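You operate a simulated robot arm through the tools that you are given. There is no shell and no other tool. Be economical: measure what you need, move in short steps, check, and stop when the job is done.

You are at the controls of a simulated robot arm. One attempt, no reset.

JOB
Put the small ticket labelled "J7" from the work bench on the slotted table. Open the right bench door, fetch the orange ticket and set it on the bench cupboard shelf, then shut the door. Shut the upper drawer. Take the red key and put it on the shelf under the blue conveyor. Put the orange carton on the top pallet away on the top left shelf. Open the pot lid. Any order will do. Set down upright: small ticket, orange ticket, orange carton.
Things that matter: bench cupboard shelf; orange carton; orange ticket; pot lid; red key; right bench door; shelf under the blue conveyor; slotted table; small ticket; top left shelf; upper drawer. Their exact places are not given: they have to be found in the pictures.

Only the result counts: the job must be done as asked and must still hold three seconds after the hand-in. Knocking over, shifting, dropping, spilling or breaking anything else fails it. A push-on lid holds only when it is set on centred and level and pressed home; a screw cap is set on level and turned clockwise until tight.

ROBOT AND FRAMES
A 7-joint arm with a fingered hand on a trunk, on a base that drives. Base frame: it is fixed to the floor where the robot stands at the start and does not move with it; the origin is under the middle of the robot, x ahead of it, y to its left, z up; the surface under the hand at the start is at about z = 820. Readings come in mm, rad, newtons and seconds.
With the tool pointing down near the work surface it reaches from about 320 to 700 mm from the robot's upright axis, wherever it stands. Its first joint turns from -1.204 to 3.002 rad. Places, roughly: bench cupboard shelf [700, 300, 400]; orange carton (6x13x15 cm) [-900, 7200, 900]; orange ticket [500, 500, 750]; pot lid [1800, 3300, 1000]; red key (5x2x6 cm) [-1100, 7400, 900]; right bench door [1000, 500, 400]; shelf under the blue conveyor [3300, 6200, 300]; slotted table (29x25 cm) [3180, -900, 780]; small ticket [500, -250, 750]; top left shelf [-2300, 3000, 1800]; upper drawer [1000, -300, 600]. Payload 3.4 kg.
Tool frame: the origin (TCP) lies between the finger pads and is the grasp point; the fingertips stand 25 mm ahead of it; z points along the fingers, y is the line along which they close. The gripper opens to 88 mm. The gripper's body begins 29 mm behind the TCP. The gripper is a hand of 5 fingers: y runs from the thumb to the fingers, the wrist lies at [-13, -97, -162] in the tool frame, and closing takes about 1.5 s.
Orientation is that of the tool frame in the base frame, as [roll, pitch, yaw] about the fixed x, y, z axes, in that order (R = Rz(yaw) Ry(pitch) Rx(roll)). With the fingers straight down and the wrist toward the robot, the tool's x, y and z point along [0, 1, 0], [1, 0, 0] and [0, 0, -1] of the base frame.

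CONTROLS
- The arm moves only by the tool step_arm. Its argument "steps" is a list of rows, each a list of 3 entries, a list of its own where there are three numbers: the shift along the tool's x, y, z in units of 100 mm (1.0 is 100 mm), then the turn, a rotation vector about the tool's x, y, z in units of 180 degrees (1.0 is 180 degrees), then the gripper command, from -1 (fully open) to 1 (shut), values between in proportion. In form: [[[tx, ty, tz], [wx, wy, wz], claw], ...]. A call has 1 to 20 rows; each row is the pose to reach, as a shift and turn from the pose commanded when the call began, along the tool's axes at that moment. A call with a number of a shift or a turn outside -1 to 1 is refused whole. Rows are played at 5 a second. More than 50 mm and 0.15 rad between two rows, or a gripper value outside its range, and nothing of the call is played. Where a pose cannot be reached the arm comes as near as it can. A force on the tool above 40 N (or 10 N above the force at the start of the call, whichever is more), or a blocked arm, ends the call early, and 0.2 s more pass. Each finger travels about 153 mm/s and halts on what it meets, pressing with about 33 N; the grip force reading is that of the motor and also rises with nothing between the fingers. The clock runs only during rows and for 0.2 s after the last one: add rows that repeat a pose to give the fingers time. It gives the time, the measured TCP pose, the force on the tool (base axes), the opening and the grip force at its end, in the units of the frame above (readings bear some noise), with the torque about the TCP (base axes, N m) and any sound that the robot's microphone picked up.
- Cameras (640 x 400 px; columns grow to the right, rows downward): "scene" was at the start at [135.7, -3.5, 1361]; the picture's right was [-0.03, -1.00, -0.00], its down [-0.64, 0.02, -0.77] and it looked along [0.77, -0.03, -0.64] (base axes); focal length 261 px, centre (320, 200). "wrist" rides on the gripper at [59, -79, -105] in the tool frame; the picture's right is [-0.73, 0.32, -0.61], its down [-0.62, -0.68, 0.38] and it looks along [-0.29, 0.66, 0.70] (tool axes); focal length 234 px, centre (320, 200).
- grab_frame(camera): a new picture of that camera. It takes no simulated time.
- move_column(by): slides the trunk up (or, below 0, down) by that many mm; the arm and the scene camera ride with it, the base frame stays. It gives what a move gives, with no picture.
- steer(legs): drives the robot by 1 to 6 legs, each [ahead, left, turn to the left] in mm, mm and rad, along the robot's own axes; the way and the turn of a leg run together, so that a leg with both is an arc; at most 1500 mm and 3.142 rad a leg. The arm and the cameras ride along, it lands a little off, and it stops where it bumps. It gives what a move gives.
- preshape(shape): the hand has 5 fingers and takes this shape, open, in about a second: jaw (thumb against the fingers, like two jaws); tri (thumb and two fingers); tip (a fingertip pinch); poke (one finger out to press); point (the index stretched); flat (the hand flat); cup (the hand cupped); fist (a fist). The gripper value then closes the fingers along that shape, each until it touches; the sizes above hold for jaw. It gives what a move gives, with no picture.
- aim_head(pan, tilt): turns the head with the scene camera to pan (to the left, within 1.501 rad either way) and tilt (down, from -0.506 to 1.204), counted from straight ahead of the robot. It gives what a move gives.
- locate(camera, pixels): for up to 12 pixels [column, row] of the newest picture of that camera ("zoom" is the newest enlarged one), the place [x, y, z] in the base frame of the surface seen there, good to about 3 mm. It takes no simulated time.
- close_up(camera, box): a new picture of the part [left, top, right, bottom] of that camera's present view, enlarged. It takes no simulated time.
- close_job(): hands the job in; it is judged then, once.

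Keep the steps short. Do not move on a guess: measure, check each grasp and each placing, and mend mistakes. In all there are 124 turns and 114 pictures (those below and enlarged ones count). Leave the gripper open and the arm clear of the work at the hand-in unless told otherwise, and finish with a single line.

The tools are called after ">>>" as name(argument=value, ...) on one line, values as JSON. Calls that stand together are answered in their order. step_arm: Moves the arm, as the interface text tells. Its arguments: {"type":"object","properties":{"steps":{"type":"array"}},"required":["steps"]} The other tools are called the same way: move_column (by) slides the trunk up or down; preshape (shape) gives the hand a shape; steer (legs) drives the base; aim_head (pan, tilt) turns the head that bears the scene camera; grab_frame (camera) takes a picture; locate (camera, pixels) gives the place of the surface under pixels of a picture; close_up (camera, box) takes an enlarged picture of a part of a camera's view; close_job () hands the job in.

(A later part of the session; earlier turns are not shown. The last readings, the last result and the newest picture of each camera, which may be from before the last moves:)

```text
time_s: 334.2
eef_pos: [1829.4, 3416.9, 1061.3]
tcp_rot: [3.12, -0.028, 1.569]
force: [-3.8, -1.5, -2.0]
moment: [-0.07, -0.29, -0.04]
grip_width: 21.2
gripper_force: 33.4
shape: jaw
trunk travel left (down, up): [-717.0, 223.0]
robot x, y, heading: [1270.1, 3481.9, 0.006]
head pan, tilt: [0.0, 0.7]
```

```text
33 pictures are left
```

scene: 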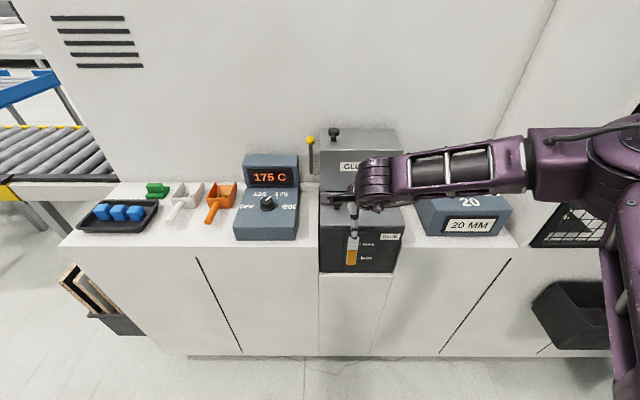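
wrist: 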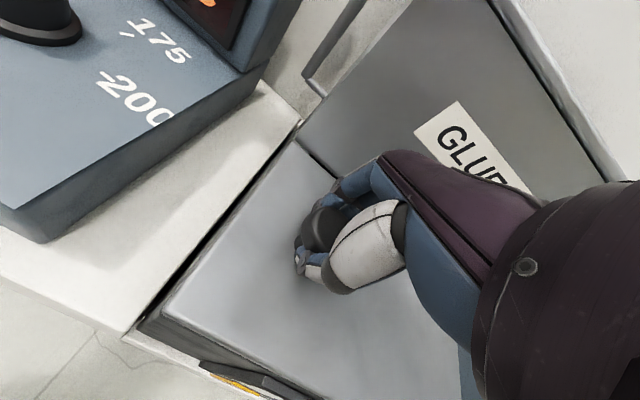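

Knob gripped (21 mm). A test lift of 20 mm to see how the lid moves.

>>> step_arm(steps=[[[0, 0, -0.1], [0, 0, 0], 1], [[-0.02, 0, -0.2], [0, 0, 0], 1], [[-0.02, 0, -0.2], [0, 0, 0], 1]])

>>> grab_frame(camera="wrist")

>>> close_up(camera="scene", box=[280, 120, 460, 270])

```text
time_s: 335.1
eef_pos: [1829.6, 3413.4, 1080.9]
tcp_rot: [3.122, -0.026, 1.571]
force: [-6.6, -2.7, -3.5]
moment: [0.07, -0.22, 0.03]
grip_width: 21.3
gripper_force: 33.2
shape: jaw
trunk travel left (down, up): [-717.0, 223.0]
robot x, y, heading: [1270.1, 3479.2, 0.006]
head pan, tilt: [0.0, 0.7]
```

```text
32 pictures are left
```

wrist: 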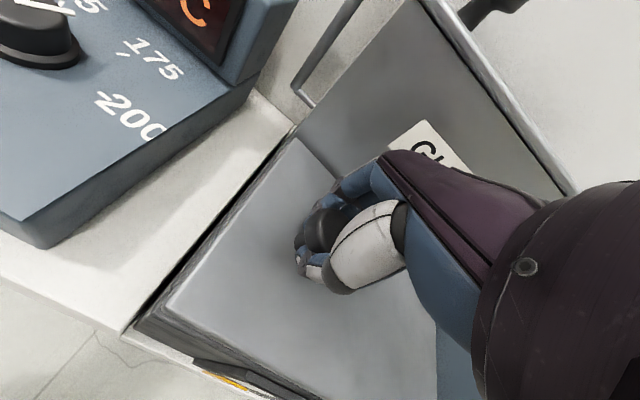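

```text
2.67 times, centred on (370, 195) of scene
```

zoom: 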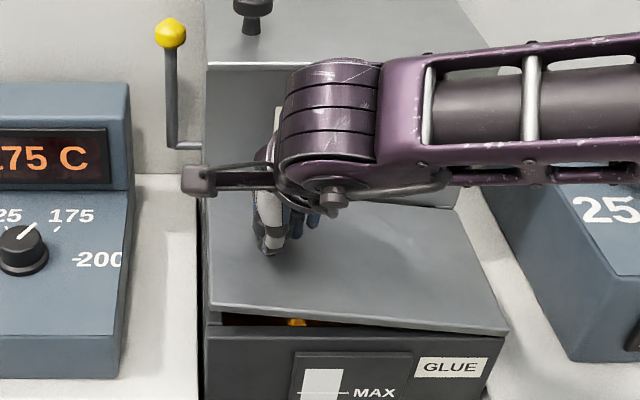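

Confirmed: it hinges at the right edge (y≈3228). I follow the arc, turning the hand with the lid, to about 43°.

>>> step_arm(steps=[[[-0.11, 0, -0.245], [0, 0.043, 0], 1], [[-0.23, 0, -0.48], [0, 0.088, 0], 1], [[-0.39, 0, -0.7], [0, 0.132, 0], 1], [[-0.55, 0, -0.865], [0, 0.171, 0], 1], [[-0.7, 0, -0.99], [0, 0.204, 0], 1]])

```text
time_s: 336.2
eef_pos: [1828.1, 3344.7, 1180.4]
tcp_rot: [3.11, -0.669, 1.587]
force: [0.5, 5.3, 4.1]
moment: [0.13, -0.26, -0.09]
grip_width: 21.2
gripper_force: 33.4
shape: jaw
trunk travel left (down, up): [-717.0, 223.0]
robot x, y, heading: [1267.3, 3481.6, 0.005]
head pan, tilt: [0.0, 0.7]
```

>>> step_arm(steps=[[[-0.086, 0, -0.23], [0, 0.039, 0], 1], [[-0.2, 0, -0.47], [0, 0.083, 0], 1], [[-0.35, 0, -0.694], [0, 0.128, 0], 1], [[-0.526, 0, -0.893], [0, 0.172, 0], 1]])

>>> grab_frame(camera="scene")

```text
time_s: 337.2
eef_pos: [1826.0, 3245.2, 1217.2]
tcp_rot: [3.069, -1.21, 1.634]
force: [3.6, 1.7, 14.6]
moment: [0.26, -0.27, -0.21]
grip_width: 21.0
gripper_force: 33.2
shape: jaw
trunk travel left (down, up): [-717.0, 223.0]
robot x, y, heading: [1270.0, 3476.5, 0.008]
head pan, tilt: [0.0, 0.7]
```

```text
30 pictures are left
```

scene: 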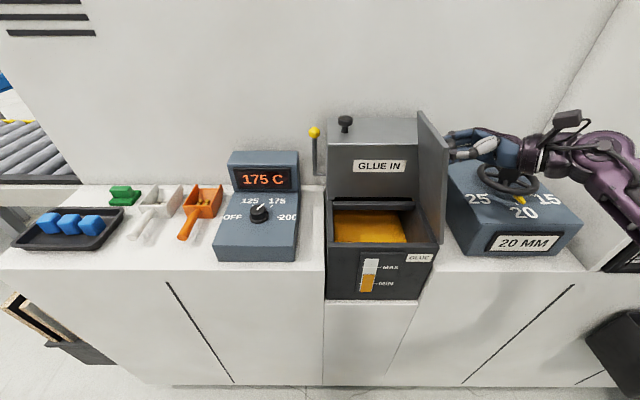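

Lid is ~74° open. I carry it past vertical to ~103°, with less hand turn.

>>> step_arm(steps=[[[-0.068, 0, -0.225], [0, 0.035, 0], 1], [[-0.186, 0, -0.464], [0, 0.07, 0], 1], [[-0.339, 0, -0.684], [0, 0.1, 0], 1], [[-0.474, 0, -0.83], [0, 0.115, 0], 1]])

>>> close_up(camera="scene", box=[320, 90, 600, 270])

```text
time_s: 338.2
eef_pos: [1826.3, 3147.1, 1200.6]
tcp_rot: [1.434, -1.545, -3.008]
force: [2.3, -6.0, 18.5]
moment: [0.6, -0.23, -0.42]
grip_width: 21.3
gripper_force: 32.8
shape: jaw
trunk travel left (down, up): [-717.0, 223.0]
robot x, y, heading: [1264.6, 3481.7, 0.005]
head pan, tilt: [0.0, 0.7]
```

```text
2.22 times, centred on (460, 180) of scene
```

zoom: 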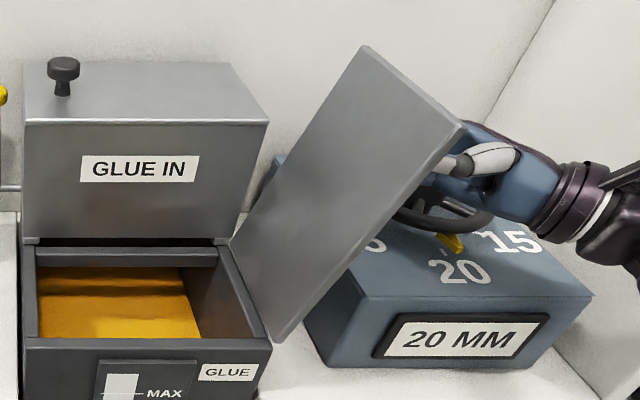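

Open ~104°. I release the knob and draw the hand back along its axis.

>>> step_arm(steps=[[[0, 0, 0], [0, 0, 0], 0.6], [[0, 0, 0], [0, 0, 0], 0.2], [[0, 0, 0], [0, 0, 0], -0.2], [[0, 0, 0], [0, 0, 0], -0.4], [[0, 0, 0], [0, 0, 0], -0.4], [[0, 0, -0.2], [0, 0, 0], -0.4], [[0, 0, -0.4], [0, 0, 0], -0.4], [[0, 0, -0.6], [0, 0, 0], -0.4], [[0, 0, -0.8], [0, 0, 0], -0.4]])

>>> close_up(camera="scene", box=[320, 90, 600, 270])

```text
time_s: 340.2
eef_pos: [1820.5, 3081.4, 1203.8]
tcp_rot: [1.623, -1.551, 3.084]
force: [0.5, -0.1, -0.2]
moment: [-0.02, 0.02, 0.02]
grip_width: 61.5
gripper_force: 0.0
shape: jaw
out of reach, approached as far as the arm can: row 9
trunk travel left (down, up): [-717.0, 223.0]
robot x, y, heading: [1272.6, 3481.3, 0.004]
head pan, tilt: [0.0, 0.7]
```

```text
2.22 times, centred on (460, 180) of scene
```

zoom: 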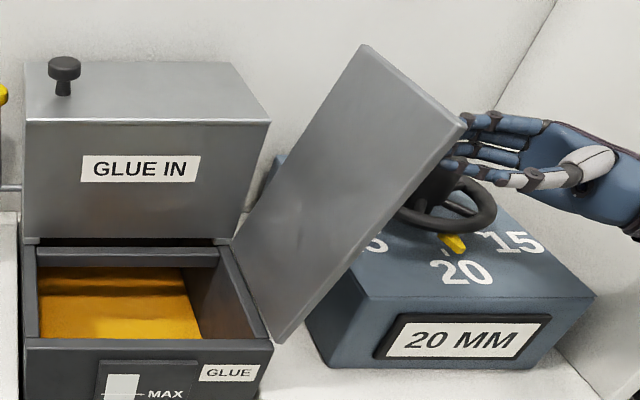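

The lid stays open. I drive back clear and bring the hand back to pointing down.

>>> steer(legs=[[-450, 0, 0]])

>>> step_arm(steps=[[[0, 0, 0.08], [0, -0.041, 0], -1], [[0, 0, 0.16], [0, -0.082, 0], -1], [[0, 0, 0.24], [0, -0.123, 0], -1], [[0, 0, 0.32], [0, -0.164, 0], -1], [[0, 0, 0.4], [0, -0.205, 0], -1], [[0, 0, 0.48], [0, -0.246, 0], -1], [[0, 0, 0.56], [0, -0.287, 0], -1], [[0, 0, 0.64], [0, -0.328, 0], -1], [[0, 0, 0.72], [0, -0.369, 0], -1], [[0, 0, 0.8], [0, -0.41, 0], -1], [[0, 0, 0.9], [0, -0.451, 0], -1], [[0, 0, 1.0], [0, -0.491, 0], -1]])

>>> steer(legs=[[0, 0, 1.56], [200, 1500, 0], [1300, 100, 0]])

>>> aim_head(pan=0.3, tilt=0.4)

>>> grab_frame(camera="scene")

```text
time_s: 343.0
eef_pos: [1365.9, 3082.4, 1204.0]
tcp_rot: [1.582, -1.549, 3.13]
force: [-0.3, 0.1, -0.1]
moment: [0.02, -0.01, -0.03]
grip_width: 61.5
gripper_force: 0.1
shape: jaw
trunk travel left (down, up): [-717.0, 223.0]
robot x, y, heading: [812.0, 3473.9, 0.013]
head pan, tilt: [0.0, 0.7]
```

```text
time_s: 345.6
eef_pos: [1365.8, 3182.6, 1202.9]
tcp_rot: [3.121, -0.025, 1.573]
force: [-0.7, 0.4, 0.5]
moment: [-0.01, 0.02, -0.02]
grip_width: 87.7
gripper_force: 0.0
shape: jaw
trunk travel left (down, up): [-717.0, 223.0]
robot x, y, heading: [813.4, 3478.3, 0.011]
head pan, tilt: [0.0, 0.7]
```

```text
refused: leg 2 is longer than a leg can be; nothing moved
```

```text
time_s: 346.4
eef_pos: [1366.7, 3180.3, 1202.6]
tcp_rot: [3.12, -0.03, 1.571]
force: [0.8, 0.1, -0.2]
moment: [-0.02, -0.02, -0.03]
grip_width: 88.0
gripper_force: 0.1
shape: jaw
trunk travel left (down, up): [-717.0, 223.0]
robot x, y, heading: [810.2, 3476.3, 0.007]
head pan, tilt: [0.3, 0.4]
```

```text
27 pictures are left
```

scene: 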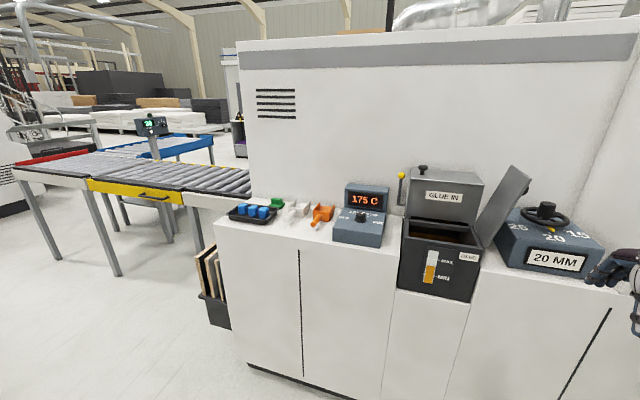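

Lid stays open. Now to the pallets: lane at x≈-130 between trolley and pallet truck, up to y≈6250.

>>> steer(legs=[[0, 0, 1.56], [0, 940, 0], [1400, 0, 0], [1370, 0, 0], [0, 600, 0]])

>>> aim_head(pan=0.1, tilt=0.5)

>>> grab_frame(camera="scene")

```text
time_s: 371.2
eef_pos: [-480.7, 6840.7, 1203.0]
tcp_rot: [3.121, -0.027, -3.122]
force: [0.6, -0.3, 0.0]
moment: [-0.02, 0.0, 0.02]
grip_width: 87.9
gripper_force: 0.0
shape: jaw
trunk travel left (down, up): [-717.0, 223.0]
robot x, y, heading: [-766.3, 6284.3, 1.603]
head pan, tilt: [0.3, 0.4]
```

```text
time_s: 372.0
eef_pos: [-480.1, 6839.5, 1203.9]
tcp_rot: [3.121, -0.027, -3.122]
force: [0.2, -0.3, 0.2]
moment: [0.02, 0.03, 0.03]
grip_width: 88.1
gripper_force: 0.0
shape: jaw
trunk travel left (down, up): [-717.0, 223.0]
robot x, y, heading: [-765.0, 6281.7, 1.61]
head pan, tilt: [0.099, 0.499]
```

```text
26 pictures are left
```

scene: 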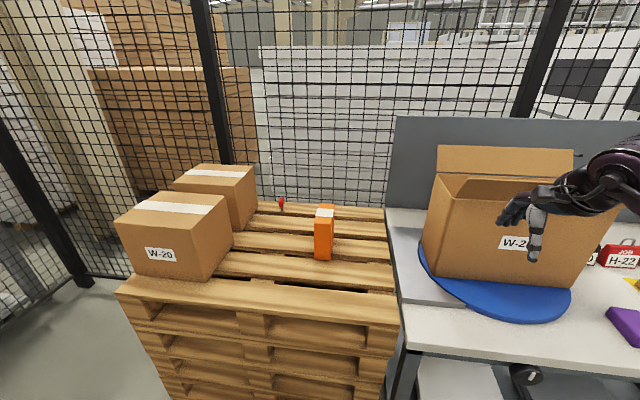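

>>> close_up(camera="scene", box=[250, 180, 370, 280])

>>> locate(camera="zoom", pixels=[[340, 150], [440, 152], [345, 115], [445, 118], [345, 305], [430, 310], [168, 90], [168, 105], [170, 120], [180, 78], [300, 290], [450, 300]])

>>> locate(camera="scene", pixels=[[125, 290], [395, 325], [230, 270], [255, 190], [260, 212], [380, 215], [215, 272], [390, 290], [180, 160], [300, 195]])

```text
4.00 times, centred on (310, 230) of scene
```

zoom: 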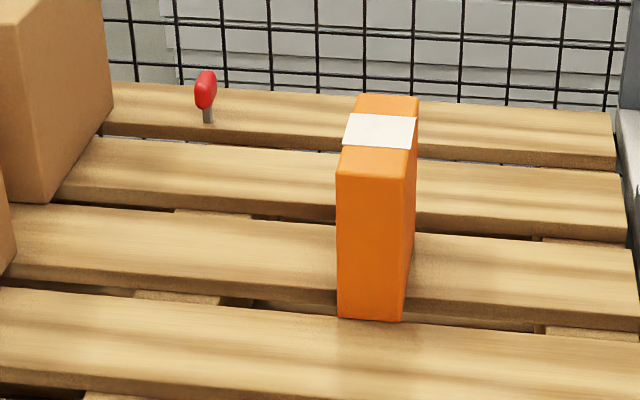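

```text
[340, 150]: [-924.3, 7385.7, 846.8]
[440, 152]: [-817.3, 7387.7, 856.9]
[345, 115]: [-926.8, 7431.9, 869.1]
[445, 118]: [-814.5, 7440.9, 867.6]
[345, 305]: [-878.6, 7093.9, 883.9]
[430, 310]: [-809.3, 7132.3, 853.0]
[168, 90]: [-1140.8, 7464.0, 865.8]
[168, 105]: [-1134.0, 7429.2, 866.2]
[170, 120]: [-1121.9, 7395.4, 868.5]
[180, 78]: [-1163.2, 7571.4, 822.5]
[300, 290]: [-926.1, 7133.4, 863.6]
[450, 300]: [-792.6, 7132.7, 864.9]
```

```text
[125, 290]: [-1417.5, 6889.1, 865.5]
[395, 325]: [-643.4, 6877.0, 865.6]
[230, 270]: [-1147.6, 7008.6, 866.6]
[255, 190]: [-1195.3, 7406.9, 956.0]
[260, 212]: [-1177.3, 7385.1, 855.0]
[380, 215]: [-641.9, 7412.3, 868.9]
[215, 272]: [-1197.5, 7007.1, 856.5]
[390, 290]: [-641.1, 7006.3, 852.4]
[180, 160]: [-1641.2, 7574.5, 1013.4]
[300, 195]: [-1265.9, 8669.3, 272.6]
```

Pallet deck z≈867; orange carton spans x -879..-819, y 7094..7224, z 867..1017; the red key stands near (-1100,7400). I set the hand forward-pointing again: twist, then pitch, moving it left meanwhile.

>>> step_arm(steps=[[[0.08, 0, 0], [0, 0, 0.042], -1], [[0.16, 0, 0], [0, 0, 0.083], -1], [[0.25, 0, 0], [0, 0, 0.125], -1], [[0.33, 0, 0], [0, 0, 0.167], -1], [[0.41, 0, 0], [0, 0, 0.208], -1], [[0.5, 0, 0], [0, 0, 0.25], -1], [[0.58, 0, 0], [0, 0, 0.292], -1], [[0.66, 0, 0], [0, 0, 0.333], -1], [[0.75, 0, 0], [0, 0, 0.375], -1], [[0.83, 0, 0], [0, 0, 0.417], -1], [[0.91, 0, 0], [0, 0, 0.458], -1], [[1.0, 0, 0], [0, 0, 0.49], -1]])

>>> step_arm(steps=[[[0, -0.1, 0], [0, 0.04, 0], -1], [[0, -0.2, 0], [0, 0.08, 0], -1], [[0, -0.3, 0], [0, 0.12, 0], -1], [[0, -0.4, 0], [0, 0.16, 0], -1], [[0, -0.5, 0], [0, 0.2, 0], -1], [[0, -0.6, 0], [0, 0.24, 0], -1], [[0, -0.7, 0], [0, 0.28, 0], -1], [[0, -0.8, 0], [0, 0.32, 0], -1], [[0, -0.9, 0], [0, 0.36, 0], -1], [[0, -1.0, 0], [0, 0.4, 0], -1]])

```text
time_s: 374.6
eef_pos: [-582.7, 6836.0, 1191.6]
tcp_rot: [-3.11, -0.048, 1.808]
force: [0.4, 0.2, -0.1]
moment: [0.01, 0.02, 0.02]
grip_width: 88.0
gripper_force: 0.1
shape: jaw
out of reach, approached as far as the arm can: row 10, 11, 12
trunk travel left (down, up): [-717.0, 223.0]
robot x, y, heading: [-768.3, 6280.2, 1.6]
head pan, tilt: [0.099, 0.499]
```

```text
time_s: 376.8
eef_pos: [-690.6, 6816.0, 1207.9]
tcp_rot: [-3.022, -1.3, 1.694]
force: [-1.1, -0.2, 0.7]
moment: [0.02, -0.02, -0.01]
grip_width: 88.0
gripper_force: 0.0
shape: jaw
out of reach, approached as far as the arm can: row 10
trunk travel left (down, up): [-717.0, 223.0]
robot x, y, heading: [-766.6, 6286.2, 1.6]
head pan, tilt: [0.099, 0.499]
```

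Hand points forward, yawed 14°. I turn the base right 0.24 to square it and move to in front of the carton, then lower to mid-height.

>>> steer(legs=[[0, 0, -0.24], [153, 321, 0]])

>>> move_column(by=-258)

>>> grab_frame(camera="wrist")

```text
time_s: 379.9
eef_pos: [-840.0, 6998.1, 1208.1]
tcp_rot: [-3.019, -1.297, 1.453]
force: [-0.6, -0.2, -0.4]
moment: [0.03, 0.0, 0.0]
grip_width: 87.8
gripper_force: 0.0
shape: jaw
trunk travel left (down, up): [-717.0, 223.0]
robot x, y, heading: [-1047.5, 6498.5, 1.358]
head pan, tilt: [0.099, 0.499]
```

```text
time_s: 382.6
eef_pos: [-840.9, 6999.3, 951.5]
tcp_rot: [-3.01, -1.299, 1.442]
force: [-0.5, -0.2, -1.2]
moment: [-0.02, 0.0, 0.02]
grip_width: 88.2
gripper_force: 0.1
shape: jaw
trunk travel left (down, up): [-459.0, 481.0]
robot x, y, heading: [-1043.1, 6496.6, 1.359]
head pan, tilt: [0.099, 0.499]
```

```text
24 pictures are left
```

wrist: 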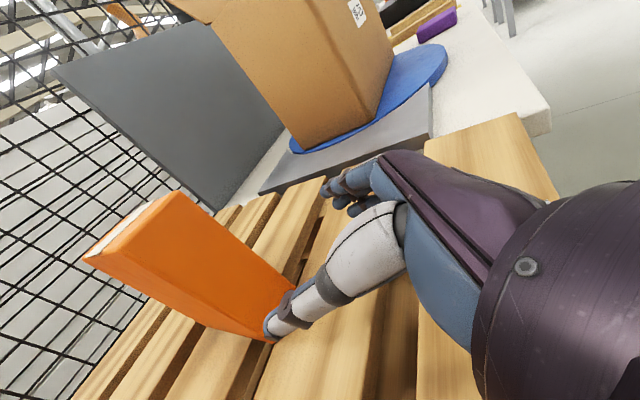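

>>> locate(camera="wrist", pixels=[[262, 338], [290, 292], [172, 200], [95, 258], [180, 300], [240, 250], [250, 320], [100, 225]])

```text
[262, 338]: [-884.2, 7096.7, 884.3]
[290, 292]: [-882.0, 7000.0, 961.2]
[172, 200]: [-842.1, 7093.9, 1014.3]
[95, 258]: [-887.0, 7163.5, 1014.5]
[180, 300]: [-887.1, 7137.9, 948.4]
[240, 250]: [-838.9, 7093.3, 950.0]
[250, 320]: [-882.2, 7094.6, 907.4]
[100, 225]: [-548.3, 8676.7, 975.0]
```

Carton centre x≈-853, front y≈7094. I shift 12 mm left, drive in 148 mm along y, and close.

>>> steer(legs=[[-3, 12, 0], [145, 31, 0]])

>>> step_arm(steps=[[[0, 0, 0], [0, 0, 0], -0.7], [[0, 0, 0], [0, 0, 0], -0.3], [[0, 0, 0], [0, 0, 0], 0.2], [[0, 0, 0], [0, 0, 0], 1], [[0, 0, 0], [0, 0, 0], 1], [[0, 0, 0], [0, 0, 0], 1], [[0, 0, 0], [0, 0, 0], 1], [[0, 0, 0], [0, 0, 0], 1]])

>>> move_column(by=120)

>>> grab_frame(camera="wrist")

```text
time_s: 384.3
eef_pos: [-853.2, 7120.0, 951.0]
tcp_rot: [-3.008, -1.297, 1.444]
force: [0.5, 0.9, -0.4]
moment: [0.01, 0.03, -0.03]
grip_width: 88.0
gripper_force: 0.0
shape: jaw
trunk travel left (down, up): [-459.0, 481.0]
robot x, y, heading: [-1050.3, 6620.8, 1.365]
head pan, tilt: [0.099, 0.499]
stopped in leg 2: the robot was blocked; the commanded pose is now the measured one
```

```text
time_s: 386.1
eef_pos: [-854.4, 7121.4, 951.0]
tcp_rot: [-3.001, -1.296, 1.44]
force: [0.1, 1.3, 0.7]
moment: [0.05, -0.11, -0.01]
grip_width: 48.9
gripper_force: 33.1
shape: jaw
trunk travel left (down, up): [-459.0, 481.0]
robot x, y, heading: [-1052.0, 6617.7, 1.365]
head pan, tilt: [0.099, 0.499]
```

```text
time_s: 387.6
eef_pos: [-854.4, 7120.8, 1069.6]
tcp_rot: [-3.003, -1.296, 1.441]
force: [-0.4, -0.2, -3.4]
moment: [-0.16, -0.04, 0.0]
grip_width: 48.7
gripper_force: 32.8
shape: jaw
trunk travel left (down, up): [-579.0, 361.0]
robot x, y, heading: [-1053.3, 6614.4, 1.368]
head pan, tilt: [0.099, 0.499]
```

```text
23 pictures are left
```

wrist: 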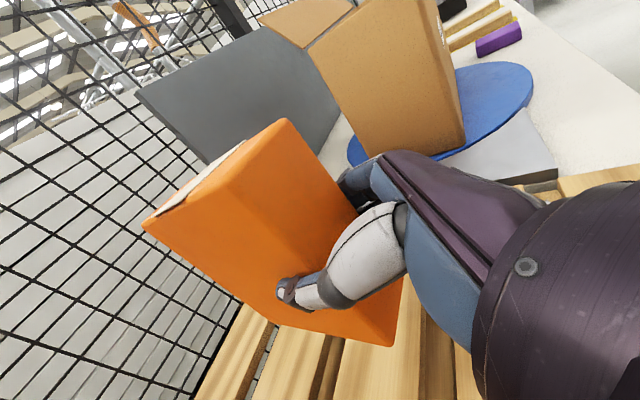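

Carton held (49 mm) and lifted. I raise it, back off, go down the lane and turn toward the rack to find the top left shelf.

>>> move_column(by=200)

>>> steer(legs=[[-330, 0, 0], [0, 0, 0.205], [0, -990, 0], [-1400, 0, 0], [-950, 0, 0], [0, 0, 1.57]])

>>> aim_head(pan=0.3, tilt=0.0)

>>> grab_frame(camera="scene")

```text
time_s: 389.8
eef_pos: [-853.4, 7120.8, 1270.3]
tcp_rot: [-3.005, -1.297, 1.441]
force: [-0.3, -0.5, -2.8]
moment: [-0.18, 0.0, 0.02]
grip_width: 48.8
gripper_force: 32.8
shape: jaw
trunk travel left (down, up): [-779.0, 161.0]
robot x, y, heading: [-1051.9, 6616.9, 1.366]
head pan, tilt: [0.099, 0.499]
```

```text
time_s: 412.2
eef_pos: [-692.8, 4080.0, 1269.7]
tcp_rot: [-3.005, -1.297, -3.067]
force: [-0.5, 0.8, -4.0]
moment: [0.02, -0.17, -0.01]
grip_width: 48.9
gripper_force: 33.3
shape: jaw
trunk travel left (down, up): [-779.0, 161.0]
robot x, y, heading: [-160.0, 3983.3, 3.132]
head pan, tilt: [0.099, 0.499]
```

```text
time_s: 413.1
eef_pos: [-691.6, 4080.1, 1270.0]
tcp_rot: [-3.008, -1.296, -3.065]
force: [0.0, -0.8, -2.3]
moment: [0.06, -0.13, -0.03]
grip_width: 48.4
gripper_force: 32.5
shape: jaw
trunk travel left (down, up): [-779.0, 161.0]
robot x, y, heading: [-154.5, 3986.8, 3.138]
head pan, tilt: [0.3, 0.0]
```

```text
22 pictures are left
```

scene: 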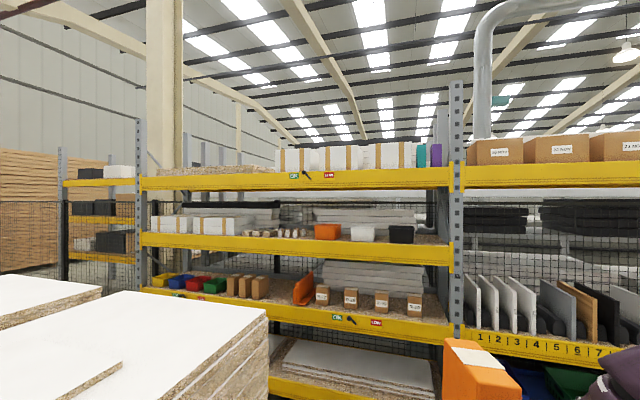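

The left bay's top shelf (yellow beam from (140,182) to (450,180)) holds white cartons and two thin ones; free area at left around (215,170). I measure.

>>> locate(camera="scene", pixels=[[145, 180], [445, 172], [200, 175], [215, 169], [250, 170], [279, 160], [435, 158], [421, 158], [437, 145], [300, 235], [265, 350], [455, 300]])

>>> close_up(camera="scene", box=[130, 120, 470, 200])

```text
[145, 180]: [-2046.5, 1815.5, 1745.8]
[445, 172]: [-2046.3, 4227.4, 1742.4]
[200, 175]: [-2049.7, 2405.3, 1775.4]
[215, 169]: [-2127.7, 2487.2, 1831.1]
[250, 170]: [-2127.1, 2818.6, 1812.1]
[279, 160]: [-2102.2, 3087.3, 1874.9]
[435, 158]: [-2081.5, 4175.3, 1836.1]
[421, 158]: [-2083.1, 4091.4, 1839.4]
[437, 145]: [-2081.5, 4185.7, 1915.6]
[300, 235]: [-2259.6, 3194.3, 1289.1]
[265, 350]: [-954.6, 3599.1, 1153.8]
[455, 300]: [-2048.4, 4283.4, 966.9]
```

```text
1.88 times, centred on (300, 160) of scene
```

zoom: 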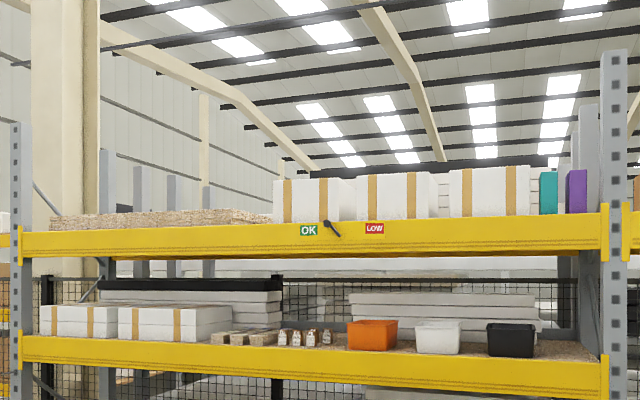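

Top shelf: beam front x≈-2046, z≈1795, y 1800–4240; chipboard sheets at y<3060 start at x≈-2127 and white cartons further right. I check the aisle between the stacked table and the rack.

>>> aim_head(pan=0.75, tilt=0.35)

>>> move_column(by=160)

>>> grab_frame(camera="scene")

>>> locate(camera="scene", pixels=[[200, 250], [240, 270], [280, 300], [320, 270], [360, 260], [400, 300], [440, 290], [300, 230], [250, 220], [180, 200], [350, 330], [420, 350]])

```text
time_s: 414.0
eef_pos: [-692.9, 4080.0, 1270.1]
tcp_rot: [-3.004, -1.296, -3.068]
force: [-0.4, -0.7, -2.5]
moment: [0.02, -0.15, 0.05]
grip_width: 48.4
gripper_force: 33.3
shape: jaw
trunk travel left (down, up): [-779.0, 161.0]
robot x, y, heading: [-156.3, 3982.2, 3.139]
head pan, tilt: [0.75, 0.351]
```

```text
time_s: 415.9
eef_pos: [-692.0, 4080.6, 1430.1]
tcp_rot: [-3.005, -1.296, -3.068]
force: [1.1, 0.1, -3.0]
moment: [0.03, -0.14, 0.02]
grip_width: 48.5
gripper_force: 33.2
shape: jaw
trunk travel left (down, up): [-939.0, 1.0]
robot x, y, heading: [-159.1, 3985.0, 3.143]
head pan, tilt: [0.75, 0.351]
```

```text
20 pictures are left
```

scene: 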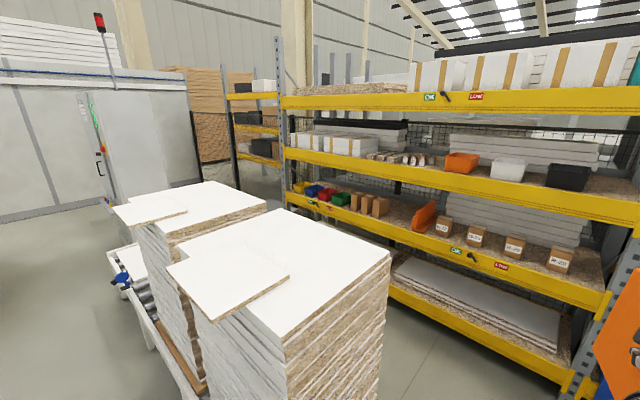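

```text
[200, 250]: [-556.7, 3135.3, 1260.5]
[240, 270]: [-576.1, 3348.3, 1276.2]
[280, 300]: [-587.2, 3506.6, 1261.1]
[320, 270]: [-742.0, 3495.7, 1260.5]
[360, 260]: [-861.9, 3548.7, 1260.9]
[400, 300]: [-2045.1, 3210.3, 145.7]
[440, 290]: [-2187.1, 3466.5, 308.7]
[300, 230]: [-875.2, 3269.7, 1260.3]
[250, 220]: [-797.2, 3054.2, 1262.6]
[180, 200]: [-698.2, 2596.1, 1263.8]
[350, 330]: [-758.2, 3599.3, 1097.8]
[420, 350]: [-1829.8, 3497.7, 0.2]
```

Aisle x -990..-2046 is wide enough. I drive to (-1330, 2650), facing the rack, keeping the carton short of it.

>>> steer(legs=[[1165, 0, 0], [0, 1335, 0]])

>>> step_arm(steps=[[[0.16, -0.006, -0.045], [0.04, -0.0015, -0.011], 1], [[0.32, -0.012, -0.09], [0.08, -0.003, -0.022], 1], [[0.48, -0.018, -0.135], [0.12, -0.0045, -0.033], 1], [[0.64, -0.024, -0.18], [0.16, -0.006, -0.045], 1], [[0.8, -0.03, -0.224], [0.2, -0.0075, -0.056], 1], [[0.96, -0.037, -0.269], [0.24, -0.009, -0.067], 1]])

```text
time_s: 428.1
eef_pos: [-1830.1, 2717.3, 1429.1]
tcp_rot: [-2.999, -1.295, -3.049]
force: [0.1, -0.1, -2.9]
moment: [0.05, -0.15, -0.01]
grip_width: 48.2
gripper_force: 33.5
shape: jaw
trunk travel left (down, up): [-939.0, 1.0]
robot x, y, heading: [-1295.1, 2634.7, -3.122]
head pan, tilt: [0.75, 0.351]
```

```text
time_s: 429.5
eef_pos: [-1829.8, 2716.9, 1530.5]
tcp_rot: [-3.007, -1.298, -2.258]
force: [-0.5, -1.0, -2.1]
moment: [0.11, -0.12, 0.02]
grip_width: 48.7
gripper_force: 33.4
shape: jaw
trunk travel left (down, up): [-939.0, 1.0]
robot x, y, heading: [-1295.8, 2632.0, -3.124]
head pan, tilt: [0.75, 0.351]
```

Reached fully. Again up 100 mm with 45° more yaw.

>>> step_arm(steps=[[[0.16, -0.006, -0.045], [0.04, -0.0015, -0.011], 1], [[0.32, -0.012, -0.09], [0.08, -0.003, -0.022], 1], [[0.48, -0.018, -0.135], [0.12, -0.0045, -0.033], 1], [[0.64, -0.024, -0.18], [0.16, -0.006, -0.045], 1], [[0.8, -0.03, -0.224], [0.2, -0.0075, -0.056], 1], [[0.96, -0.037, -0.269], [0.24, -0.009, -0.067], 1]])

>>> step_arm(steps=[[[0.32, -0.012, -0.09], [0, 0, 0], 1], [[0.64, -0.024, -0.18], [0, 0, 0], 1], [[0.96, -0.037, -0.269], [0, 0, 0], 1]])

```text
time_s: 430.9
eef_pos: [-1829.8, 2714.2, 1631.0]
tcp_rot: [-2.995, -1.297, -1.487]
force: [-0.3, 0.2, -2.7]
moment: [0.17, 0.03, -0.03]
grip_width: 48.2
gripper_force: 32.9
shape: jaw
trunk travel left (down, up): [-939.0, 1.0]
robot x, y, heading: [-1294.3, 2635.2, -3.125]
head pan, tilt: [0.75, 0.351]
```

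```text
time_s: 431.7
eef_pos: [-1831.1, 2715.2, 1730.3]
tcp_rot: [-3.007, -1.295, -1.474]
force: [-0.1, -0.9, -2.4]
moment: [0.14, 0.0, -0.02]
grip_width: 48.1
gripper_force: 32.9
shape: jaw
trunk travel left (down, up): [-939.0, 1.0]
robot x, y, heading: [-1295.1, 2633.1, -3.121]
head pan, tilt: [0.75, 0.351]
```

>>> step_arm(steps=[[[0.32, -0.012, -0.09], [0, 0, 0], 1], [[0.64, -0.024, -0.18], [0, 0, 0], 1], [[0.96, -0.037, -0.269], [0, 0, 0], 1]])

>>> step_arm(steps=[[[0.32, -0.012, -0.09], [0, 0, 0], 1], [[0.64, -0.024, -0.18], [0, 0, 0], 1], [[0.96, -0.037, -0.269], [0, 0, 0], 1]])

>>> grab_frame(camera="wrist")

```text
time_s: 432.5
eef_pos: [-1828.3, 2715.5, 1808.3]
tcp_rot: [-3.012, -1.295, -1.47]
force: [0.4, 0.1, -2.6]
moment: [0.18, 0.03, -0.03]
grip_width: 48.3
gripper_force: 32.7
shape: jaw
out of reach, approached as far as the arm can: row 3
trunk travel left (down, up): [-939.0, 1.0]
robot x, y, heading: [-1295.6, 2631.2, -3.125]
head pan, tilt: [0.75, 0.351]
```

```text
time_s: 433.3
eef_pos: [-1804.7, 2712.3, 1831.2]
tcp_rot: [-3.004, -1.296, -1.48]
force: [0.2, -0.1, -3.0]
moment: [0.16, 0.04, -0.01]
grip_width: 48.0
gripper_force: 33.4
shape: jaw
out of reach, approached as far as the arm can: row 1, 2, 3
trunk travel left (down, up): [-939.0, 1.0]
robot x, y, heading: [-1294.4, 2634.0, -3.125]
head pan, tilt: [0.75, 0.351]
```

```text
19 pictures are left
```

wrist: 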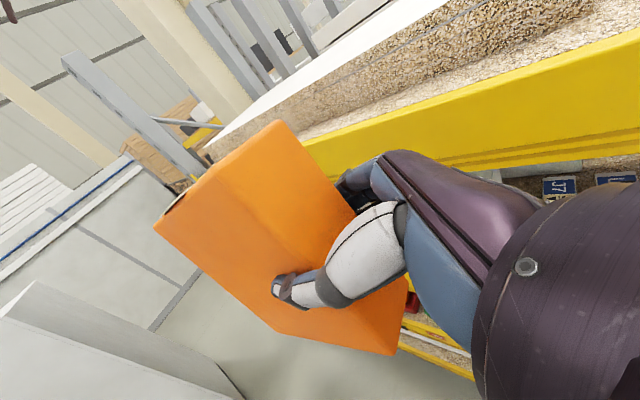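

The deck strip between beam and sheets is visible. I measure it and then pull in and raise more.

>>> locate(camera="wrist", pixels=[[330, 128], [420, 97], [500, 70], [600, 38], [420, 110], [560, 60], [400, 92], [400, 75], [450, 45], [350, 75], [300, 105], [520, 100]])

>>> step_arm(steps=[[[0.28, -0.34, -0.08], [0, 0, 0], 1], [[0.56, -0.68, -0.16], [0, 0, 0], 1], [[0.84, -0.99, -0.235], [0, 0, 0], 1]])

```text
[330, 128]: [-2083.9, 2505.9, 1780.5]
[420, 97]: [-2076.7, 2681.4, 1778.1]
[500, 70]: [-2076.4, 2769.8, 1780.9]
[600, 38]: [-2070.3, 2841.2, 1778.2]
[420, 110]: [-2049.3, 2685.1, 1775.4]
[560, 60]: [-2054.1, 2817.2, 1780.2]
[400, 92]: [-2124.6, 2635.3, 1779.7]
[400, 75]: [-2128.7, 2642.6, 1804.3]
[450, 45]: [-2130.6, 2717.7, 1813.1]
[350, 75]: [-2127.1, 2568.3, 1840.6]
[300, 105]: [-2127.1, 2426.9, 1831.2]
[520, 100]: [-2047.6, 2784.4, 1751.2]
```

```text
time_s: 434.1
eef_pos: [-1737.3, 2726.9, 1877.4]
tcp_rot: [-3.005, -1.295, -1.479]
force: [-0.3, 0.5, -3.0]
moment: [0.17, 0.04, 0.0]
grip_width: 47.7
gripper_force: 32.6
shape: jaw
out of reach, approached as far as the arm can: row 1, 2, 3
trunk travel left (down, up): [-939.0, 1.0]
robot x, y, heading: [-1297.2, 2632.3, -3.125]
head pan, tilt: [0.75, 0.351]
```

Deck z≈1780, strip x -2048..-2127; sheets rise to z≈1840 behind it. I check how far down my fingers extend relative to the TCP, using the wrist picture.

>>> grab_frame(camera="wrist")

>>> locate(camera="wrist", pixels=[[342, 182], [355, 195], [345, 195], [365, 170], [280, 125], [345, 205], [165, 225], [390, 350], [290, 330], [240, 150], [350, 175]])

```text
18 pictures are left
```

wrist: 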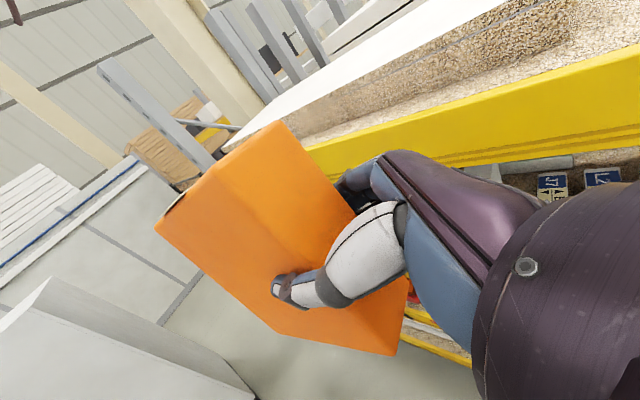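

```text
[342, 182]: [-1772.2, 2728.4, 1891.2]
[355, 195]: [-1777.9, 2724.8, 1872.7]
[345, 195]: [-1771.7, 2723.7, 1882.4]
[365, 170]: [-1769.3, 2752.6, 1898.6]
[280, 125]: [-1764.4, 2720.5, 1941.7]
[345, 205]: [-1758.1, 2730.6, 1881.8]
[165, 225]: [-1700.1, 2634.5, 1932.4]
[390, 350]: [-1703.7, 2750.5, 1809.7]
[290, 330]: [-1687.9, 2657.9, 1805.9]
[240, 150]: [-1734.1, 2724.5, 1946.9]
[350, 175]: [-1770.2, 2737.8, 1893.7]
```

The sheets end near px (570,30) and open deck appears beyond. I measure that.

>>> locate(camera="wrist", pixels=[[560, 45], [568, 20], [600, 50], [620, 30], [600, 20], [585, 8], [635, 10], [610, 60], [560, 70], [630, 40]])

```text
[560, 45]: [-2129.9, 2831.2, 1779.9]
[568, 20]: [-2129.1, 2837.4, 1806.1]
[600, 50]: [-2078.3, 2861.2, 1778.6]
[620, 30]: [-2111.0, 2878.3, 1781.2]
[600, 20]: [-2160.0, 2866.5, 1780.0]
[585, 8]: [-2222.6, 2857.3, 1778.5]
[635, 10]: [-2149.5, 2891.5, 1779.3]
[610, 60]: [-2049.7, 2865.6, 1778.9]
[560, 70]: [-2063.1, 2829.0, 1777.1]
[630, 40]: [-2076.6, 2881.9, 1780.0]
```

There is open deck at y≈2845–3060, x<-2050, z≈1780 — ideal with the hand pointing forward. I yaw the hand back forward by 102.7° about the vertical.

>>> step_arm(steps=[[[0, 0, 0], [-0.0423, 0.0016, 0.0118], 1], [[0, 0, 0], [-0.0845, 0.0032, 0.0236], 1], [[0, 0, 0], [-0.1268, 0.0049, 0.0354], 1], [[0, 0, 0], [-0.1691, 0.0065, 0.0472], 1], [[0, 0, 0], [-0.2113, 0.0081, 0.059], 1], [[0, 0, 0], [-0.2536, 0.0097, 0.0708], 1], [[0, 0, 0], [-0.2959, 0.0114, 0.0827], 1], [[0, 0, 0], [-0.3382, 0.013, 0.0945], 1], [[0, 0, 0], [-0.3804, 0.0146, 0.1063], 1], [[0, 0, 0], [-0.4227, 0.0162, 0.1181], 1], [[0, 0, 0], [-0.465, 0.0179, 0.1299], 1], [[0, 0, 0], [-0.5072, 0.0195, 0.1417], 1], [[0, 0, 0], [-0.5495, 0.0211, 0.1535], 1]])

>>> step_arm(steps=[[[0.16, -0.006, -0.045], [0, 0, 0], 1], [[0.32, -0.012, -0.09], [0, 0, 0], 1]])

```text
time_s: 436.9
eef_pos: [-1788.9, 2684.7, 1848.4]
tcp_rot: [-3.021, -1.307, 3.041]
force: [-0.1, 0.0, -2.0]
moment: [-0.01, -0.1, -0.04]
grip_width: 47.9
gripper_force: 33.3
shape: jaw
out of reach, approached as far as the arm can: row 10, 11, 12, 13
trunk travel left (down, up): [-939.0, 1.0]
robot x, y, heading: [-1294.6, 2632.7, -3.121]
head pan, tilt: [0.75, 0.351]
```

```text
time_s: 437.5
eef_pos: [-1786.0, 2703.6, 1857.3]
tcp_rot: [-3.007, -1.305, 3.026]
force: [-1.2, 0.3, -2.8]
moment: [-0.03, -0.16, 0.05]
grip_width: 47.8
gripper_force: 33.4
shape: jaw
out of reach, approached as far as the arm can: row 1, 2
trunk travel left (down, up): [-939.0, 1.0]
robot x, y, heading: [-1296.3, 2636.0, -3.123]
head pan, tilt: [0.75, 0.351]
```

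I pull the hand closer and higher.

>>> step_arm(steps=[[[0.083, -0.01, -0.333], [0, 0, 0], 1], [[0.166, -0.02, -0.666], [0, 0, 0], 1], [[0.249, -0.03, -1.0], [0, 0, 0], 1]])

```text
time_s: 438.3
eef_pos: [-1786.7, 2706.2, 1854.6]
tcp_rot: [-3.009, -1.298, 3.022]
force: [0.6, -0.5, -2.9]
moment: [0.06, -0.14, -0.02]
grip_width: 48.2
gripper_force: 33.3
shape: jaw
out of reach, approached as far as the arm can: row 1, 2, 3
trunk travel left (down, up): [-939.0, 1.0]
robot x, y, heading: [-1295.7, 2636.2, -3.123]
head pan, tilt: [0.75, 0.351]
```

>>> step_arm(steps=[[[0.13, -0.005, -0.035], [0.045, -0.0016, -0.012], 1], [[0.26, -0.01, -0.07], [0.09, -0.0032, -0.024], 1], [[0.386, -0.014, -0.104], [0.134, -0.005, -0.036], 1], [[0.5, -0.018, -0.135], [0.134, -0.005, -0.036], 1]])

```text
time_s: 439.3
eef_pos: [-1790.5, 2703.2, 1906.1]
tcp_rot: [-2.993, -1.297, -2.844]
force: [-0.4, 0.5, -3.4]
moment: [0.05, -0.13, -0.03]
grip_width: 47.9
gripper_force: 32.7
shape: jaw
trunk travel left (down, up): [-939.0, 1.0]
robot x, y, heading: [-1296.3, 2633.8, -3.118]
head pan, tilt: [0.75, 0.351]
```

TCP z 1906 with yaw 24° — fits the 215 mm gap. I strafe right 254 to y≈2950 and drive ahead most of the way.

>>> steer(legs=[[0, -254, 0], [180, 0, 0]])

>>> grab_frame(camera="wrist")

>>> locate(camera="wrist", pixels=[[300, 60], [350, 60], [400, 60], [450, 50], [500, 40], [550, 60], [420, 100], [350, 110], [480, 90], [250, 60]])

```text
time_s: 442.2
eef_pos: [-1964.6, 2957.1, 1909.3]
tcp_rot: [-2.995, -1.302, -2.847]
force: [0.2, 0.4, -2.7]
moment: [0.08, -0.1, 0.01]
grip_width: 47.9
gripper_force: 32.8
shape: jaw
trunk travel left (down, up): [-939.0, 1.0]
robot x, y, heading: [-1475.7, 2887.3, -3.123]
head pan, tilt: [0.75, 0.351]
```

```text
17 pictures are left
```

wrist: 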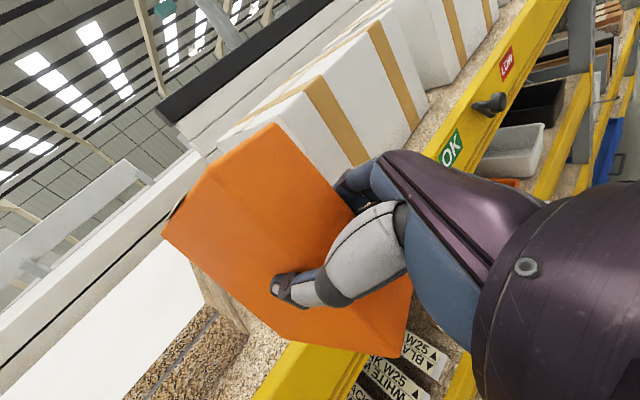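

```text
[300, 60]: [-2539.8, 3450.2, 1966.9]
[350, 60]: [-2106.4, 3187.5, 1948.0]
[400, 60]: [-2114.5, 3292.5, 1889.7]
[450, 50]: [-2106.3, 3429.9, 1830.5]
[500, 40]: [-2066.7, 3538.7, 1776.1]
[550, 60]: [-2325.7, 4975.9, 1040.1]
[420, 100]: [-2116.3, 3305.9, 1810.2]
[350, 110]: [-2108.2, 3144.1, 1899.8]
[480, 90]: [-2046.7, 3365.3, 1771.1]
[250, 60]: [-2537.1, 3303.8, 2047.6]
```

Gap confirmed between sheets (left) and white cartons (right, y≈3080). I drive the last 146 mm in.

>>> steer(legs=[[80, 0, 0], [66, 0, 0]])

>>> move_column(by=-36)

>>> grab_frame(camera="wrist")

```text
time_s: 443.9
eef_pos: [-2094.1, 2955.0, 1912.9]
tcp_rot: [-2.994, -1.31, -2.846]
force: [2.0, -0.1, -3.3]
moment: [0.08, -0.14, 0.0]
grip_width: 48.1
gripper_force: 33.0
shape: jaw
trunk travel left (down, up): [-939.0, 1.0]
robot x, y, heading: [-1619.1, 2882.8, -3.126]
head pan, tilt: [0.75, 0.351]
```

```text
time_s: 444.6
eef_pos: [-2113.6, 2955.1, 1872.5]
tcp_rot: [-2.992, -1.301, -2.847]
force: [1.3, 0.1, 1.4]
moment: [-0.01, 0.13, 0.01]
grip_width: 47.8
gripper_force: 32.8
shape: jaw
trunk travel left (down, up): [-903.0, 37.0]
robot x, y, heading: [-1619.3, 2882.2, -3.124]
head pan, tilt: [0.75, 0.351]
```

```text
16 pictures are left
```

wrist: 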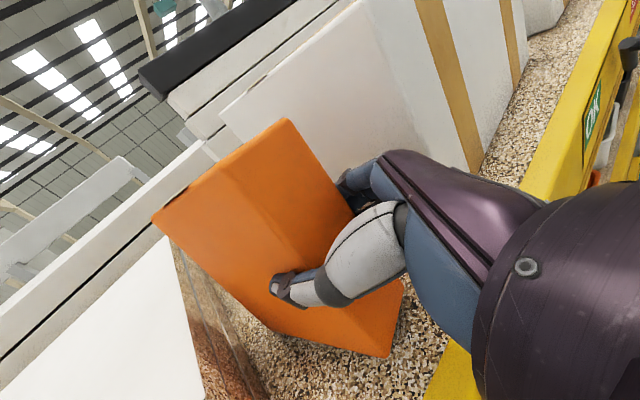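

Nearly down (force changed by ~4 N). I lower 4 mm more and check.

>>> move_column(by=-4)

>>> move_column(by=-3)

>>> locate(camera="wrist", pixels=[[385, 352], [270, 325], [400, 285], [300, 350], [250, 340], [420, 340], [160, 220], [285, 125], [350, 310]])

```text
time_s: 445.2
eef_pos: [-2112.9, 2954.2, 1869.9]
tcp_rot: [-2.984, -1.303, -2.855]
force: [2.2, 0.7, 1.1]
moment: [-0.03, 0.16, 0.01]
grip_width: 48.0
gripper_force: 32.9
shape: jaw
trunk travel left (down, up): [-899.0, 41.0]
robot x, y, heading: [-1619.1, 2882.0, -3.123]
head pan, tilt: [0.75, 0.351]
```

```text
time_s: 445.7
eef_pos: [-2113.0, 2953.5, 1865.0]
tcp_rot: [-2.994, -1.302, -2.843]
force: [1.2, 0.5, 1.3]
moment: [-0.02, 0.22, 0.02]
grip_width: 48.2
gripper_force: 33.0
shape: jaw
trunk travel left (down, up): [-896.0, 44.0]
robot x, y, heading: [-1620.8, 2883.5, -3.128]
head pan, tilt: [0.75, 0.351]
```

```text
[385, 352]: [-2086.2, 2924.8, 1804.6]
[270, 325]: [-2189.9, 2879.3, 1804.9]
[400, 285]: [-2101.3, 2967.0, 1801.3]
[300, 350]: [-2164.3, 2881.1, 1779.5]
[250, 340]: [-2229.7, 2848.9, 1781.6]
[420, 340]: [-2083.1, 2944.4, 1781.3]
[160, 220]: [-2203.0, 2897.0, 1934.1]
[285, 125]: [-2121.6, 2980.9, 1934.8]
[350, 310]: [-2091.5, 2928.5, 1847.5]
```

>>> move_column(by=-3)

>>> grab_frame(camera="wrist")

>>> locate(camera="wrist", pixels=[[160, 220], [285, 125], [170, 215], [270, 135], [300, 150]])

```text
time_s: 446.2
eef_pos: [-2111.8, 2955.8, 1864.1]
tcp_rot: [-2.985, -1.302, -2.853]
force: [2.1, 0.2, 4.9]
moment: [-0.03, 0.33, 0.01]
grip_width: 47.6
gripper_force: 33.0
shape: jaw
trunk travel left (down, up): [-893.0, 47.0]
robot x, y, heading: [-1621.2, 2883.2, -3.12]
head pan, tilt: [0.75, 0.351]
```

```text
15 pictures are left
```

wrist: 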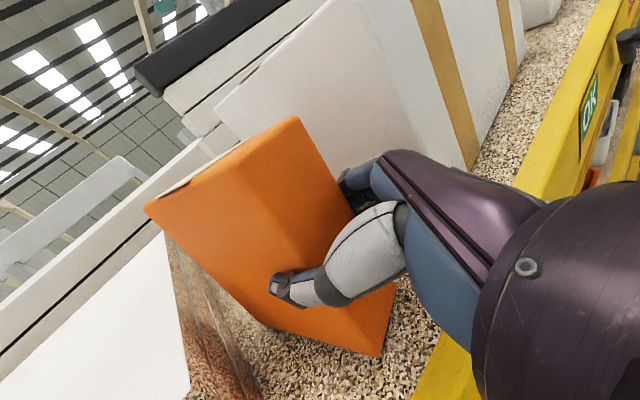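

```text
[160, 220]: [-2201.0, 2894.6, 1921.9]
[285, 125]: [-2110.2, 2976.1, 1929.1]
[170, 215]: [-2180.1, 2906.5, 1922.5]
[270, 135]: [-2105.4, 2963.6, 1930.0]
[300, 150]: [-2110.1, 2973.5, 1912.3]
```

Contact is firm enough (5 N up with the weight off). I open slowly.

>>> step_arm(steps=[[[0, 0, 0], [0, 0, 0], 0], [[0, 0, 0], [0, 0, 0], -0.1], [[0, 0, 0], [0, 0, 0], -0.2], [[0, 0, 0], [0, 0, 0], -0.3], [[0, 0, 0], [0, 0, 0], -0.45], [[0, 0, 0], [0, 0, 0], -0.6], [[0, 0, 0], [0, 0, 0], -0.8], [[0, 0, 0], [0, 0, 0], -0.9], [[0, 0, 0], [0, 0, 0], -0.9]])

>>> grab_frame(camera="wrist")

```text
time_s: 448.2
eef_pos: [-2113.6, 2954.3, 1862.4]
tcp_rot: [-2.984, -1.301, -2.857]
force: [-0.1, 0.2, 0.4]
moment: [-0.01, 0.02, 0.03]
grip_width: 83.6
gripper_force: 0.1
shape: jaw
trunk travel left (down, up): [-893.0, 47.0]
robot x, y, heading: [-1619.7, 2881.7, -3.127]
head pan, tilt: [0.75, 0.351]
```

```text
14 pictures are left
```

wrist: 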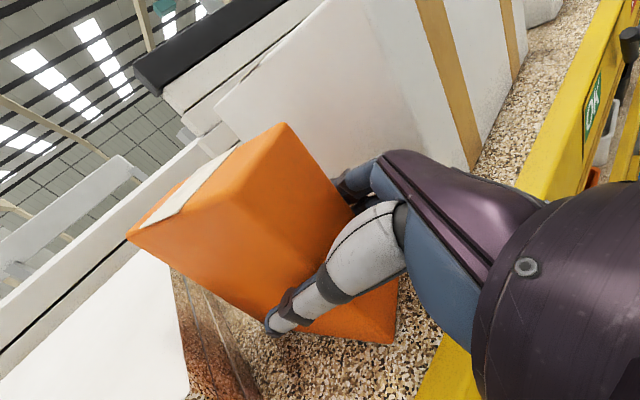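

The carton stands on the deck. I withdraw along the finger direction (back and slightly right).

>>> steer(legs=[[-138, -60, 0], [-180, 0, 0]])

>>> grab_frame(camera="wrist")

```text
time_s: 450.7
eef_pos: [-1795.3, 3020.2, 1859.9]
tcp_rot: [-2.981, -1.297, -2.862]
force: [-0.5, 0.3, -1.5]
moment: [-0.02, -0.02, -0.01]
grip_width: 83.4
gripper_force: 0.1
shape: jaw
trunk travel left (down, up): [-893.0, 47.0]
robot x, y, heading: [-1298.6, 2946.6, -3.12]
head pan, tilt: [0.75, 0.351]
```

```text
13 pictures are left
```

wrist: 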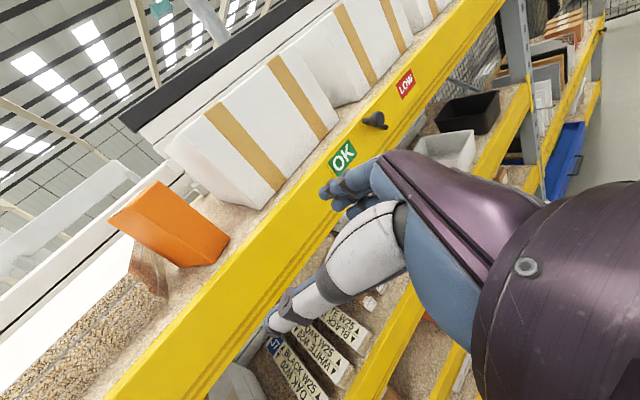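

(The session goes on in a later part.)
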